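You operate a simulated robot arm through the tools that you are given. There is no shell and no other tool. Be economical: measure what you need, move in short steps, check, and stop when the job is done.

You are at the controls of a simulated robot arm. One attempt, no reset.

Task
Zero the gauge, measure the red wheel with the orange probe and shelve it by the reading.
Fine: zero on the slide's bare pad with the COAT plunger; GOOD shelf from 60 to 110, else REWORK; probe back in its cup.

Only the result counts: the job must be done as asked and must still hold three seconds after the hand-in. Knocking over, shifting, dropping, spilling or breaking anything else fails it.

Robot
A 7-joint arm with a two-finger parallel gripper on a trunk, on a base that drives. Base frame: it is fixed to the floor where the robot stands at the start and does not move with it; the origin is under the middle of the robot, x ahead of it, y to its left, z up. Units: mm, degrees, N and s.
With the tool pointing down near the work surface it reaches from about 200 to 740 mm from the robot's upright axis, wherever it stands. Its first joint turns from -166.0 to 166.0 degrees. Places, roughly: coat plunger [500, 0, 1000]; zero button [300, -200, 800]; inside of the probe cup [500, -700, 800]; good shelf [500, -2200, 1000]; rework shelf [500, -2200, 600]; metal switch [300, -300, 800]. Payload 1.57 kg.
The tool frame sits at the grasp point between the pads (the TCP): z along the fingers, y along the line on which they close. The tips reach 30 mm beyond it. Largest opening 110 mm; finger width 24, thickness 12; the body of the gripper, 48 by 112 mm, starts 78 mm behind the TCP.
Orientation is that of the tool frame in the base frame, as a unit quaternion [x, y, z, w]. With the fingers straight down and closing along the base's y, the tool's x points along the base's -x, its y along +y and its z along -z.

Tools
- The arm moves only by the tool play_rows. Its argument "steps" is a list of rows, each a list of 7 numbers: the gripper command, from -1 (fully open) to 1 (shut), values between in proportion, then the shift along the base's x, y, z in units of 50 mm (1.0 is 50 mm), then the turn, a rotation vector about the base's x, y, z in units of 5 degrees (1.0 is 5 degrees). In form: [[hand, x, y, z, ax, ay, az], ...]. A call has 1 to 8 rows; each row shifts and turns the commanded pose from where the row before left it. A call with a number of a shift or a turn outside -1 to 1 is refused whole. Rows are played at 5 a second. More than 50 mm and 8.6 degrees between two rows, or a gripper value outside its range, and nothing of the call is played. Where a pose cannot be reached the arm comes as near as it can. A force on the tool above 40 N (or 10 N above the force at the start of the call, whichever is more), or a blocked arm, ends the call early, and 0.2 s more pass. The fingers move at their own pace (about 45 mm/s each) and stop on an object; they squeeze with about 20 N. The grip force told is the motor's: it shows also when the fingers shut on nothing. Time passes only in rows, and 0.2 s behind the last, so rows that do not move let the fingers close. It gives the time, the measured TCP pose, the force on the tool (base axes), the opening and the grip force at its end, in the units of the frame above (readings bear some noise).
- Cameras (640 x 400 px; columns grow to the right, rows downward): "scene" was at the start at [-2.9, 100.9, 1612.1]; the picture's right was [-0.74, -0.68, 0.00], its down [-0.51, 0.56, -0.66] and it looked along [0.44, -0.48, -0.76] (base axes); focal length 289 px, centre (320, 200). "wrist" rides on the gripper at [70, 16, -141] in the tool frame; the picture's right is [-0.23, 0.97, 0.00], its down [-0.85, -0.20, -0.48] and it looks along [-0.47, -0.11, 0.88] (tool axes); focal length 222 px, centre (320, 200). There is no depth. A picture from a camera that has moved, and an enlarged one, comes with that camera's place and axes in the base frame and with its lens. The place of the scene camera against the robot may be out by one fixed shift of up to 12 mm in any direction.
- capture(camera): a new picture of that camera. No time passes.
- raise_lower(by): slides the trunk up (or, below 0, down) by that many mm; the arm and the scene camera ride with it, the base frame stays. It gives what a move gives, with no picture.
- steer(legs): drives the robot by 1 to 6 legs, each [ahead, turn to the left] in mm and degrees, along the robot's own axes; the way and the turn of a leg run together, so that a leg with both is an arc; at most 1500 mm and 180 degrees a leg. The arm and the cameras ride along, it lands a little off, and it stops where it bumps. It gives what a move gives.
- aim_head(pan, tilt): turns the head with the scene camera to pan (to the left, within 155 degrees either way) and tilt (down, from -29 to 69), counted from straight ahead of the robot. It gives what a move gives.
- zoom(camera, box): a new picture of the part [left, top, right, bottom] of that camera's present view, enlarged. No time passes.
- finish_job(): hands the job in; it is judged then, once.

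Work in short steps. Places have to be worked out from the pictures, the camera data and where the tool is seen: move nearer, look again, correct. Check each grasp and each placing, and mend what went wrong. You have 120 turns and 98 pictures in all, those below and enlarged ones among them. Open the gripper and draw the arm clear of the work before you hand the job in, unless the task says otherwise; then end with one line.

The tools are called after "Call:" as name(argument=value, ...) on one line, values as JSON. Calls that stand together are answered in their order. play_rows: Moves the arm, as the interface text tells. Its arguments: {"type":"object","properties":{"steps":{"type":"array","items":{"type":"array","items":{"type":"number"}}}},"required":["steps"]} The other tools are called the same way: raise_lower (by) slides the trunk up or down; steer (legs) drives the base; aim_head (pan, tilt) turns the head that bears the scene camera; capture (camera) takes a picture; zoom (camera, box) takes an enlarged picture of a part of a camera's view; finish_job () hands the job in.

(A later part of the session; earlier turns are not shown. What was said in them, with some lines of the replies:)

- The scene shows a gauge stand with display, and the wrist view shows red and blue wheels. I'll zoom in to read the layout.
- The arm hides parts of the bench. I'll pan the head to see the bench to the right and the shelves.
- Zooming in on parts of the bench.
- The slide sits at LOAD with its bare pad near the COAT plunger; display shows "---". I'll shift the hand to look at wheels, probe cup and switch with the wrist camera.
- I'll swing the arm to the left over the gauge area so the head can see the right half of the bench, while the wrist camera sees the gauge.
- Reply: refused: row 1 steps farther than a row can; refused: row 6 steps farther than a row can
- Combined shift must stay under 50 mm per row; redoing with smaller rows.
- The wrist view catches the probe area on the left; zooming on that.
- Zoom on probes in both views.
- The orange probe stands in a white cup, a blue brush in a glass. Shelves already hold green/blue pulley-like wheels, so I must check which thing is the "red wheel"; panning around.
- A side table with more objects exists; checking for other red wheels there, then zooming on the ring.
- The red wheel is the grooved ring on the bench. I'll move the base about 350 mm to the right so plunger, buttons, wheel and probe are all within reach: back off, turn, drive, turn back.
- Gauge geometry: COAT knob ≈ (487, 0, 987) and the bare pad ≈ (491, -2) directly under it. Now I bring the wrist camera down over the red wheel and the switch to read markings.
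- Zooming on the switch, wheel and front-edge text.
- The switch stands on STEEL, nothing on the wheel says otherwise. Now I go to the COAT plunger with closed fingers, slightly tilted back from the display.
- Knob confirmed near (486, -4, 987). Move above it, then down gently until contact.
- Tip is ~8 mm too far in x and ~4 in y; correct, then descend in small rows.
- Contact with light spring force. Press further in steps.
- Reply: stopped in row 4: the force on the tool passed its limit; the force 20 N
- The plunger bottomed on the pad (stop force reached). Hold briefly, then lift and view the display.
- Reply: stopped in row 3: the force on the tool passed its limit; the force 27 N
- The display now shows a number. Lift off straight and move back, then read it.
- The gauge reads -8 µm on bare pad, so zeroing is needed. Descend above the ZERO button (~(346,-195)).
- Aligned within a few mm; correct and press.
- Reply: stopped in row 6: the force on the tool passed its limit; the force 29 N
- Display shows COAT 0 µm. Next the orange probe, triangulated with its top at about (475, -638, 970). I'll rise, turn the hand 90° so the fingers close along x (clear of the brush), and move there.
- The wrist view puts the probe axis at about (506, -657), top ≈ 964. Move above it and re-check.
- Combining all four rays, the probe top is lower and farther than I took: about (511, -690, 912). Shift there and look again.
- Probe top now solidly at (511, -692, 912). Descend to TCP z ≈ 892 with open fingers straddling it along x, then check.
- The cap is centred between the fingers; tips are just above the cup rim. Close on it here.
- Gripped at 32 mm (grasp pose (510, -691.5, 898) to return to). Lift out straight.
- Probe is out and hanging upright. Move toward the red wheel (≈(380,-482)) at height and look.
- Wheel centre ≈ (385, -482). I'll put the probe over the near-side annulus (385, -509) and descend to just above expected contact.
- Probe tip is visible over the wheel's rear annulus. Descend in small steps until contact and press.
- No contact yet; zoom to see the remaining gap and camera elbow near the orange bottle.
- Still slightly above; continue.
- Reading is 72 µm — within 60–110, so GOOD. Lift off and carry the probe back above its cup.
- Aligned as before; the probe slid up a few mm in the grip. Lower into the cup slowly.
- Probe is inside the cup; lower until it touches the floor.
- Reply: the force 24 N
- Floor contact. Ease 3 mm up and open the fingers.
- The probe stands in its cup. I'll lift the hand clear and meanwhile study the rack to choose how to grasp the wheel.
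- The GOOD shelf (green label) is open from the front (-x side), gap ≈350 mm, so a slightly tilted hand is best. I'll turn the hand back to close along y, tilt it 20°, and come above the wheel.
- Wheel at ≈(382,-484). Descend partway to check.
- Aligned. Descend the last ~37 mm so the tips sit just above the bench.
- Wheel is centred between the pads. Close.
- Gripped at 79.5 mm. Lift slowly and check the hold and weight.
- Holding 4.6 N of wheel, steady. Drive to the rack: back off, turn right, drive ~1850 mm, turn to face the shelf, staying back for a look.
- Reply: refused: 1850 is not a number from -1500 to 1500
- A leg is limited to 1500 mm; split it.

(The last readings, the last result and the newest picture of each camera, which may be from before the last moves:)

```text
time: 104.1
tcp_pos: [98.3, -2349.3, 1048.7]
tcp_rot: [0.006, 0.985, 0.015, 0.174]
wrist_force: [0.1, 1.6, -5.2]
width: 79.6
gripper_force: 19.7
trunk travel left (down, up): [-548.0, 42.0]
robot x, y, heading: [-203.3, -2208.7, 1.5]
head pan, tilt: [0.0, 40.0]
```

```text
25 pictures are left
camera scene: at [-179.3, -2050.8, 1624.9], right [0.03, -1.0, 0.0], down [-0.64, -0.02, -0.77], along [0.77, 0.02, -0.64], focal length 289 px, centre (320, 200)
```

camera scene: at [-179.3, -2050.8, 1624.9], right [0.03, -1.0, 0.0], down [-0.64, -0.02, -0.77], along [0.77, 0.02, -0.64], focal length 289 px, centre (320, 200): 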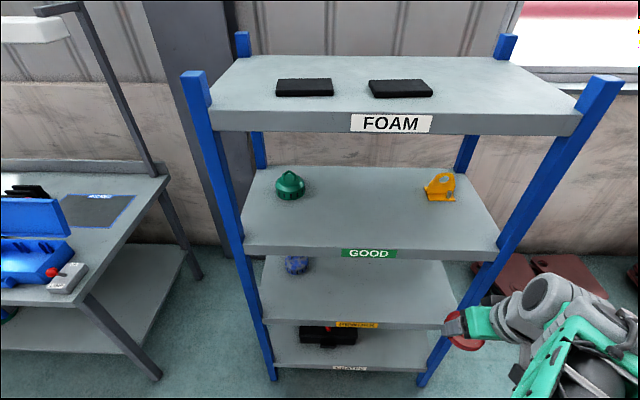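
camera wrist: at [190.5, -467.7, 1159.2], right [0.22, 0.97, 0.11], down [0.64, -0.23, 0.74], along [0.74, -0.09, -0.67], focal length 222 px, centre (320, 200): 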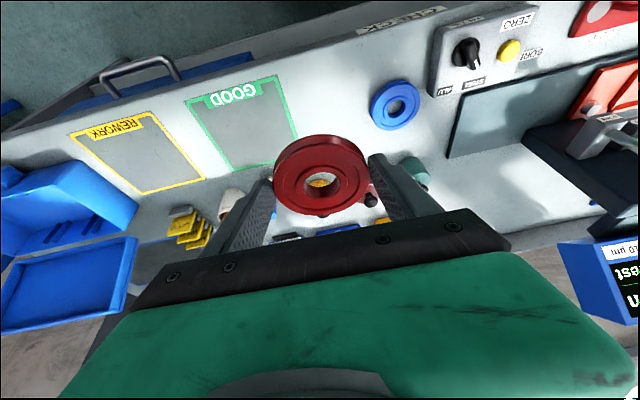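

The rack is clear: GOOD shelf top at z≈1000, front edge x≈375, top shelf underside ≈1348, free middle between the green and yellow pieces. Drive 150 mm closer.

Call:
steer(legs=[[150, 0]])

Call:
play_rows(steps=[[1, 0, 0.8, 0.2, 0, 0, 0], [1, 0, 0.8, 0.2, 0, 0, 0], [1, 0, 0.8, 0.1, 0, 0, 0], [1, 0, 0.5, 0, 0, 0, 0], [1, 0, 0, 0, 0, 0, 0]])

Call:
capture(camera="scene")

Call:
capture(camera="wrist")

```text
time: 105.5
tcp_pos: [248.6, -2345.7, 1048.6]
tcp_rot: [0.007, 0.985, 0.016, 0.173]
wrist_force: [0.4, 0.2, -5.2]
width: 79.5
gripper_force: 19.9
trunk travel left (down, up): [-548.0, 42.0]
robot x, y, heading: [-55.0, -2202.8, 1.8]
head pan, tilt: [0.0, 40.0]
```

```text
time: 106.1
tcp_pos: [222.6, -2264.9, 1007.2]
tcp_rot: [0.034, 0.993, 0.084, 0.075]
wrist_force: [-0.7, 0.7, -4.1]
width: 79.6
gripper_force: 20.6
trunk travel left (down, up): [-548.0, 42.0]
robot x, y, heading: [-54.2, -2205.2, 1.5]
head pan, tilt: [0.0, 40.0]
stopped in row 2: the arm was blocked; the commanded pose is now the measured one
```

```text
24 pictures are left
camera scene: at [-29.0, -2046.6, 1624.9], right [0.03, -1.0, 0.0], down [-0.64, -0.02, -0.77], along [0.77, 0.02, -0.64], focal length 289 px, centre (320, 200)
```

scene: 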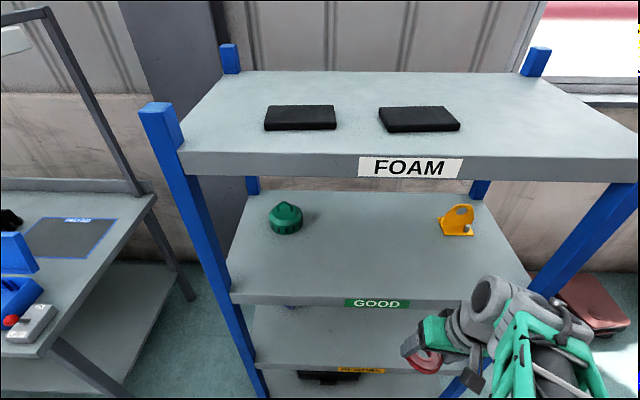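

```text
23 pictures are left
camera wrist: at [134.8, -2266.5, 1138.2], right [0.27, 0.94, 0.2], down [0.76, -0.34, 0.55], along [0.59, 0.0, -0.81], focal length 222 px, centre (320, 200)
```

wrist: 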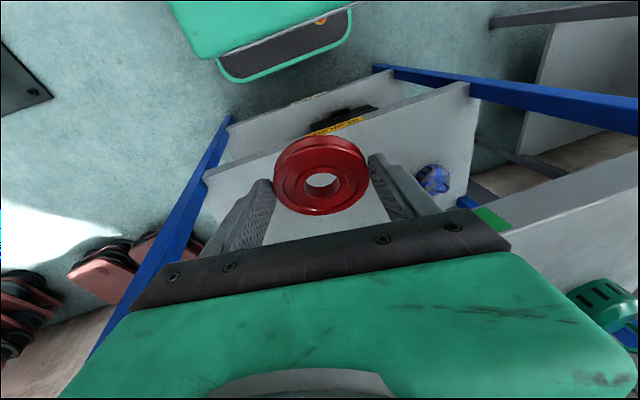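

The arm hit a joint limit being too close to its own axis (nothing touched; wheel still held). I'll back the base off 150 mm, extend the arm forward, and restore the 20° tilt.

Call:
steer(legs=[[-150, 0]])

Call:
play_rows(steps=[[1, 0.8, 0, 0.3, 0, 0, 0], [1, 0.8, 0, 0.3, 0, 0, 0], [1, 0.6, 0, 0.3, -0.5, -0.57, 0.11], [1, 0.6, 0, 0.3, -0.5, -0.57, 0.11], [1, 0.5, 0.4, 0.3, -0.5, -0.57, 0.11], [1, 0.5, 0.4, 0.2, -0.5, -0.57, 0.11], [1, 0, 0.4, 0, 0, 0, 0], [1, 0, 0, 0, 0, 0, 0]])

Call:
capture(camera="scene")

```text
time: 107.5
tcp_pos: [71.0, -2269.8, 1006.7]
tcp_rot: [0.03, 0.993, 0.084, 0.074]
wrist_force: [0.0, 0.0, -5.9]
width: 79.3
gripper_force: 20.7
trunk travel left (down, up): [-548.0, 42.0]
robot x, y, heading: [-202.4, -2209.6, 2.0]
head pan, tilt: [0.0, 40.0]
```

```text
time: 109.3
tcp_pos: [262.5, -2209.7, 1092.7]
tcp_rot: [-0.002, 0.985, 0.001, 0.173]
wrist_force: [-0.8, 0.8, -5.4]
width: 79.3
gripper_force: 20.0
trunk travel left (down, up): [-548.0, 42.0]
robot x, y, heading: [-206.8, -2209.8, 1.9]
head pan, tilt: [0.0, 40.0]
```

```text
22 pictures are left
camera scene: at [-180.8, -2050.8, 1624.9], right [0.03, -1.0, 0.0], down [-0.64, -0.02, -0.77], along [0.77, 0.02, -0.64], focal length 289 px, centre (320, 200)
```

scene: 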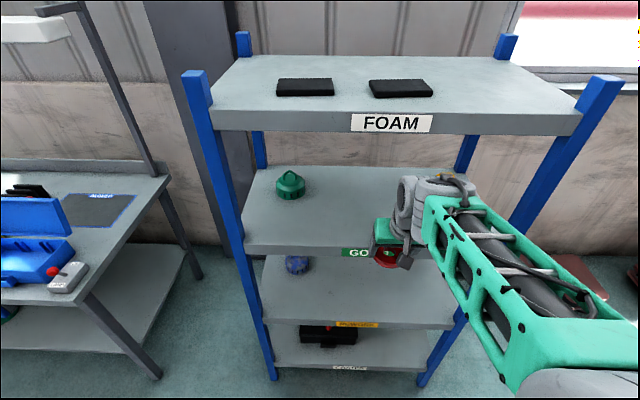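

Posture is good now. Before entering I need the exact shelf height and front edge, so take a wrist picture.

Call:
capture(camera="wrist")

Call:
zoom(camera="scene", box=[330, 160, 480, 290])

```text
21 pictures are left
camera wrist: at [149.7, -2193.9, 1202.6], right [0.21, 0.98, 0.08], down [0.64, -0.2, 0.74], along [0.74, -0.1, -0.67], focal length 222 px, centre (320, 200)
```

wrist: 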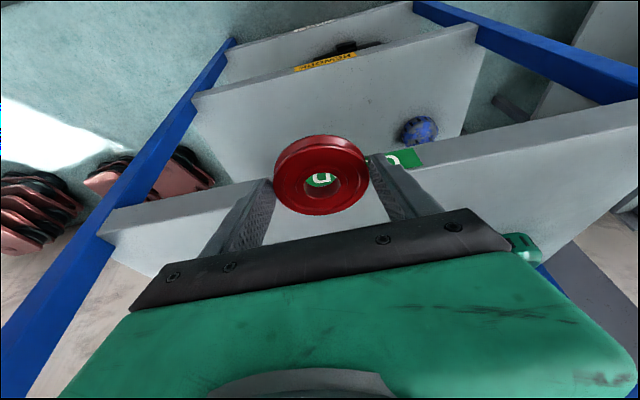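

```text
3.08 times, centred on (405, 225) of scene
camera zoom: at [-180.8, -2050.8, 1624.9], right [0.03, -1.0, 0.0], down [-0.64, -0.02, -0.77], along [0.77, 0.02, -0.64], focal length 890 px, centre (58, 123)
```

zoom: 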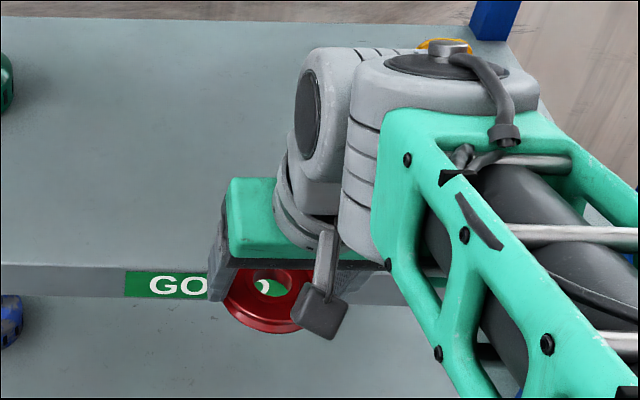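

Zoom to get precise edge pixels.

Call:
zoom(camera="wrist", box=[360, 80, 640, 260])

Call:
zoom(camera="scene", box=[230, 200, 390, 300])

```text
2.22 times, centred on (500, 170) of wrist
camera zoom: at [149.7, -2193.9, 1202.6], right [0.21, 0.98, 0.08], down [0.64, -0.2, 0.74], along [0.74, -0.1, -0.67], focal length 494 px, centre (-80, 267)
```

zoom: 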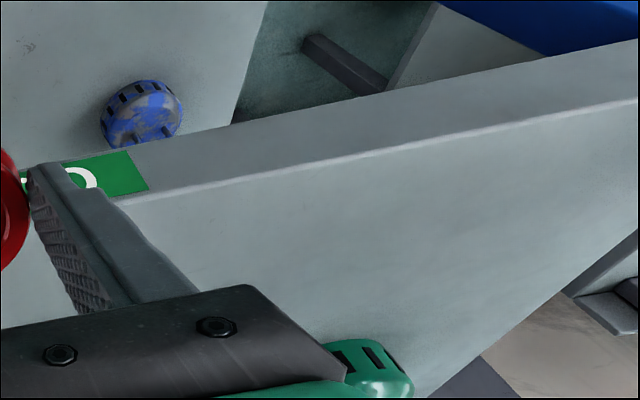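

```text
4.00 times, centred on (310, 250) of scene
camera zoom: at [-180.8, -2050.8, 1624.9], right [0.03, -1.0, 0.0], down [-0.64, -0.02, -0.77], along [0.77, 0.02, -0.64], focal length 1158 px, centre (360, 0)
```

zoom: 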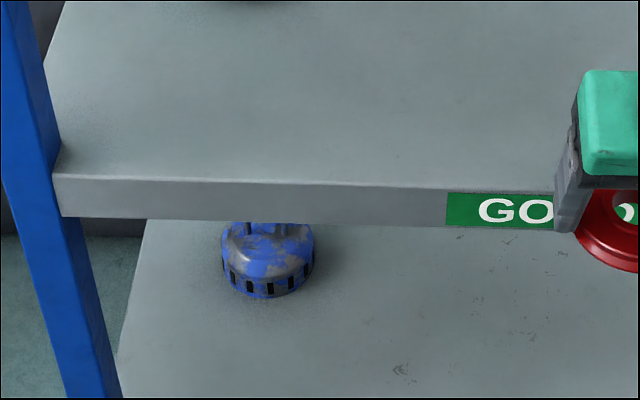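

Triangulated: shelf surface z≈1010, front edge x≈345. I'll go to TCP z≈1064 (wheel bottom ≈1028, wrist top below the upper shelf), then move in to x≈420.

Call:
play_rows(steps=[[1, 0, 0, -0.56, 0, 0, 0], [1, 0.6, 0, 0, 0, -0.2, 0], [1, 0.6, 0, 0, 0, 0, 0], [1, 0.6, 0, 0, 0, 0, 0], [1, 0.6, 0, 0, 0, 0, 0], [1, 0.6, 0, 0, 0, 0, 0], [1, 0, 0, 0, 0, 0, 0]])

Call:
capture(camera="scene")

Call:
capture(camera="wrist")

```text
time: 110.9
tcp_pos: [413.1, -2209.7, 1064.1]
tcp_rot: [-0.004, 0.983, 0.001, 0.181]
wrist_force: [0.5, -0.1, -5.4]
width: 79.5
gripper_force: 20.0
trunk travel left (down, up): [-548.0, 42.0]
robot x, y, heading: [-208.7, -2207.8, 1.6]
head pan, tilt: [0.0, 40.0]
```

```text
17 pictures are left
camera scene: at [-180.5, -2050.8, 1624.9], right [0.03, -1.0, 0.0], down [-0.64, -0.02, -0.77], along [0.77, 0.02, -0.64], focal length 289 px, centre (320, 200)
```

scene: 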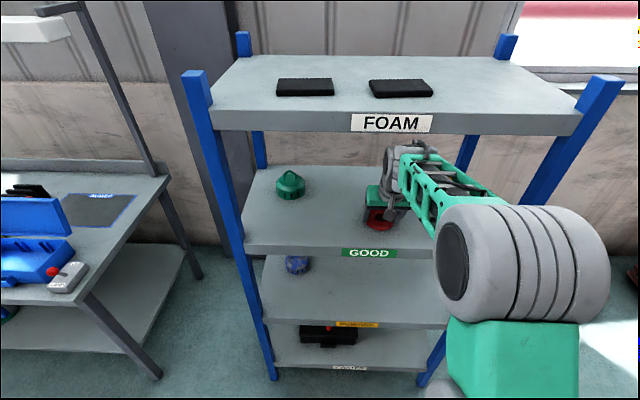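

```text
16 pictures are left
camera wrist: at [298.1, -2194.4, 1172.0], right [0.2, 0.98, 0.08], down [0.63, -0.2, 0.75], along [0.75, -0.1, -0.65], focal length 222 px, centre (320, 200)
```

wrist: 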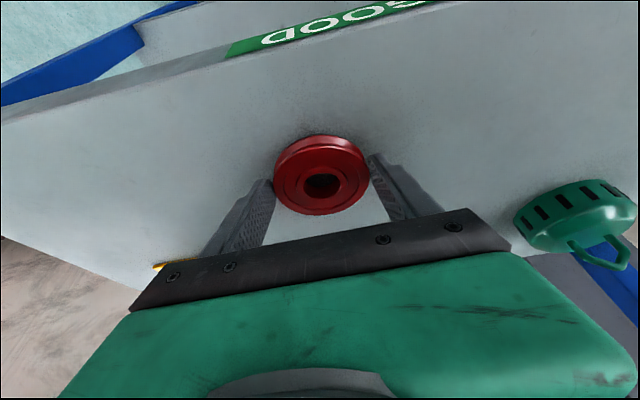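

Inside the bay with good clearance. Nudge 10 mm further and lower in small steps until contact.

Call:
play_rows(steps=[[1, 0.2, 0, -0.1, 0, 0, 0], [1, 0, 0, -0.1, 0, 0, 0], [1, 0, 0, -0.06, 0, 0, 0], [1, 0, 0, -0.06, 0, 0, 0], [1, 0, 0, 0, 0, 0, 0]])

```text
time: 112.1
tcp_pos: [423.2, -2210.8, 1052.4]
tcp_rot: [-0.004, 0.983, 0.001, 0.185]
wrist_force: [4.7, -1.3, 26.1]
width: 79.2
gripper_force: 20.4
trunk travel left (down, up): [-548.0, 42.0]
robot x, y, heading: [-206.9, -2204.7, 1.7]
head pan, tilt: [0.0, 40.0]
```

Contact (26 N). Ease off ~2 mm and check with pictures before opening.

Call:
play_rows(steps=[[1, 0, 0, 0.05, 0, 0, 0], [1, 0, 0, 0, 0, 0, 0]])

Call:
zoom(camera="scene", box=[340, 140, 460, 270])

```text
time: 112.7
tcp_pos: [422.4, -2209.9, 1051.2]
tcp_rot: [-0.003, 0.983, 0.001, 0.184]
wrist_force: [12.2, -3.6, 22.2]
width: 79.4
gripper_force: 20.2
trunk travel left (down, up): [-548.0, 42.0]
robot x, y, heading: [-210.1, -2207.5, 1.7]
head pan, tilt: [0.0, 40.0]
```

```text
3.08 times, centred on (400, 205) of scene
camera zoom: at [-181.6, -2051.3, 1625.0], right [0.03, -1.0, 0.0], down [-0.64, -0.02, -0.77], along [0.77, 0.02, -0.64], focal length 890 px, centre (74, 185)
```

zoom: 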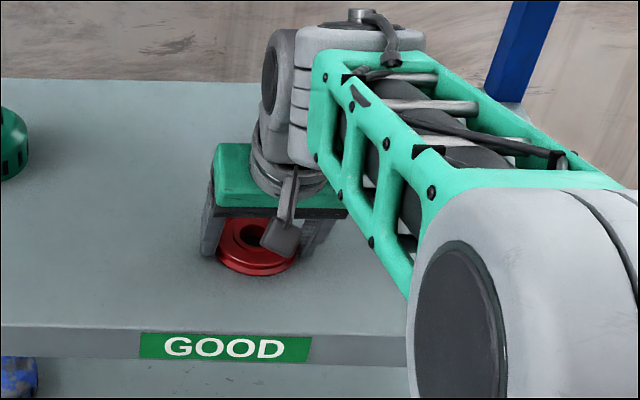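

Still loaded; raise another few mm.

Call:
play_rows(steps=[[1, 0, 0, 0.06, 0, 0, 0], [1, 0, 0, 0, 0, 0, 0]])

Call:
capture(camera="wrist")

```text
time: 113.3
tcp_pos: [421.6, -2208.3, 1052.4]
tcp_rot: [-0.004, 0.983, 0.001, 0.181]
wrist_force: [5.8, -3.7, 11.9]
width: 79.5
gripper_force: 20.1
trunk travel left (down, up): [-548.0, 42.0]
robot x, y, heading: [-209.1, -2211.3, 1.6]
head pan, tilt: [0.0, 40.0]
```

```text
14 pictures are left
camera wrist: at [306.4, -2193.7, 1160.4], right [0.2, 0.98, 0.08], down [0.63, -0.2, 0.75], along [0.75, -0.1, -0.66], focal length 222 px, centre (320, 200)
```

wrist: 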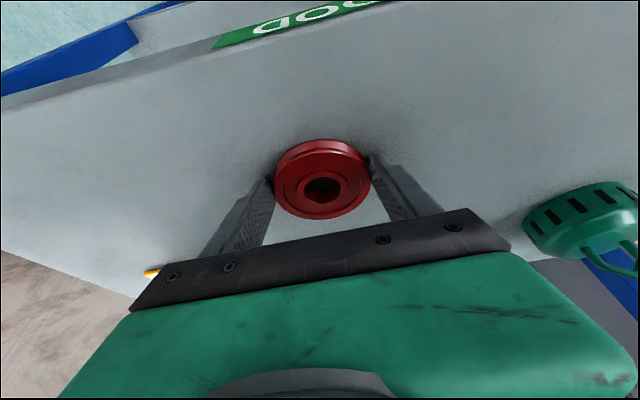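

Wheel rests on the shelf. Open the fingers.

Call:
play_rows(steps=[[1, 0, 0, 0.03, 0, 0, 0], [-0.7, 0, 0, 0, 0, 0, 0], [-1, 0, 0, 0, 0, 0, 0], [-1, 0, 0, 0, 0, 0, 0], [-1, 0, 0, 0, 0, 0, 0]])

Call:
capture(camera="wrist")

```text
time: 114.5
tcp_pos: [422.1, -2208.9, 1054.2]
tcp_rot: [-0.003, 0.983, 0.001, 0.182]
wrist_force: [0.2, -0.1, 0.3]
width: 109.9
gripper_force: 0.0
trunk travel left (down, up): [-548.0, 42.0]
robot x, y, heading: [-208.3, -2209.1, 1.7]
head pan, tilt: [0.0, 40.0]
```

```text
13 pictures are left
camera wrist: at [306.8, -2193.3, 1162.7], right [0.2, 0.98, 0.08], down [0.63, -0.2, 0.75], along [0.75, -0.1, -0.65], focal length 222 px, centre (320, 200)
```

wrist: 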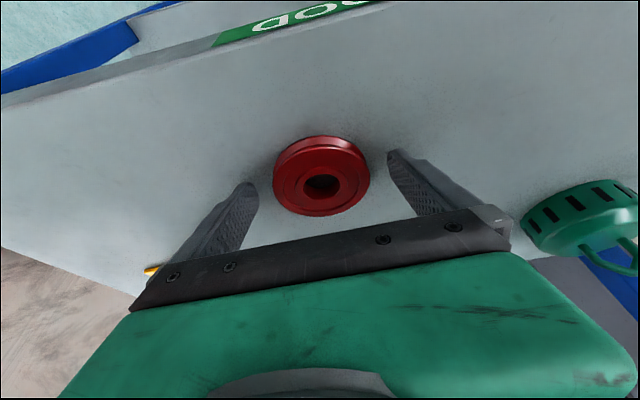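

Released; wheel stands flat. Retreat straight back out of the rack.

Call:
play_rows(steps=[[-1, 0, 0, 0.2, 0, 0, 0], [-1, -0.5, 0, 0, 0, 0, 0], [-1, -0.8, 0, 0, 0, 0, 0], [-1, -0.8, 0, 0, 0, 0, 0], [-1, -0.8, 0, 0, 0, 0, 0], [-1, -0.5, 0, 0, 0, 0, 0], [-1, 0, 0, 0, 0, 0, 0]])

Call:
steer(legs=[[-150, 0]])

Call:
capture(camera="scene")

Call:
aim_head(pan=55, tilt=25)

Call:
capture(camera="scene")

```text
time: 116.1
tcp_pos: [250.3, -2209.6, 1066.6]
tcp_rot: [-0.004, 0.983, 0.001, 0.182]
wrist_force: [-0.3, 0.5, -0.1]
width: 110.2
gripper_force: 0.0
trunk travel left (down, up): [-548.0, 42.0]
robot x, y, heading: [-202.6, -2207.3, 1.7]
head pan, tilt: [0.0, 40.0]
```

```text
time: 117.5
tcp_pos: [99.0, -2212.9, 1067.6]
tcp_rot: [-0.004, 0.983, 0.002, 0.182]
wrist_force: [-0.7, -0.3, 0.6]
width: 109.9
gripper_force: 0.0
trunk travel left (down, up): [-548.0, 42.0]
robot x, y, heading: [-356.8, -2211.9, 1.9]
head pan, tilt: [0.0, 40.0]
```

```text
12 pictures are left
camera scene: at [-334.2, -2055.6, 1624.9], right [0.03, -1.0, 0.0], down [-0.64, -0.02, -0.77], along [0.77, 0.03, -0.64], focal length 289 px, centre (320, 200)
```

scene: 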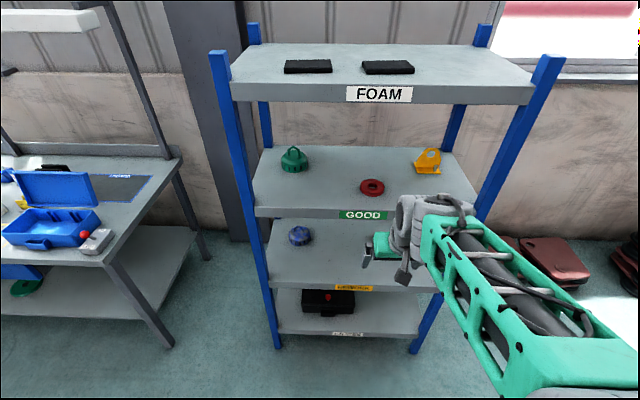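

```text
time: 118.7
tcp_pos: [99.9, -2213.1, 1066.2]
tcp_rot: [-0.004, 0.983, 0.002, 0.183]
wrist_force: [-0.5, -0.2, 0.3]
width: 110.0
gripper_force: 0.0
trunk travel left (down, up): [-548.0, 42.0]
robot x, y, heading: [-359.0, -2217.0, 1.9]
head pan, tilt: [55.0, 25.0]
```

```text
11 pictures are left
camera scene: at [-368.0, -1981.3, 1648.2], right [0.84, -0.55, 0.0], down [-0.23, -0.35, -0.91], along [0.5, 0.76, -0.42], focal length 289 px, centre (320, 200)
```

scene: 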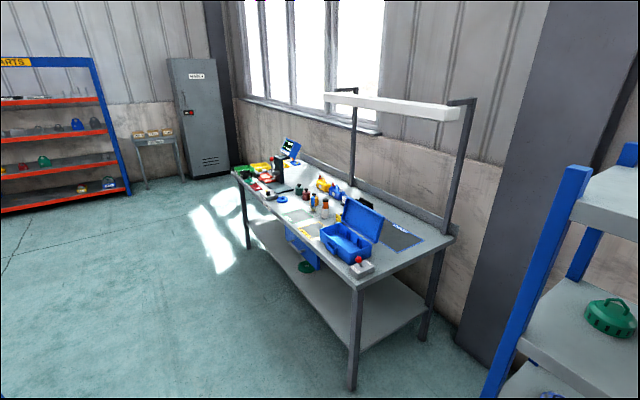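

The wheel lies on the GOOD shelf. A last check of the probe in its cup.

Call:
zoom(camera="scene", box=[230, 130, 390, 270])

```text
2.86 times, centred on (310, 200) of scene
camera zoom: at [-368.0, -1981.3, 1648.2], right [0.84, -0.55, 0.0], down [-0.23, -0.35, -0.91], along [0.5, 0.76, -0.42], focal length 827 px, centre (349, 200)
```

zoom: 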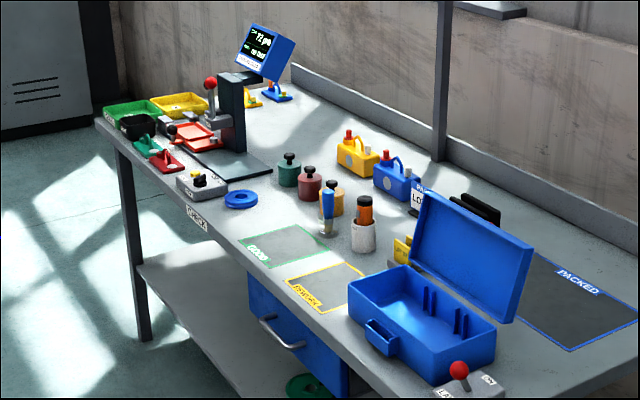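

The probe is in its cup, the wheel is on the GOOD shelf, and the gripper is open and clear. Handing in.

Call:
finish_job()

```text
The job is handed in.
```

I zeroed the gauge on the bare pad with the COAT plunger. The red wheel read 72 µm with the orange probe, so it is on the GOOD shelf, and the probe is back in its cup. The metal switch was already on STEEL and I left it there; nothing on the wheel names its metal, but its weight fits steel.
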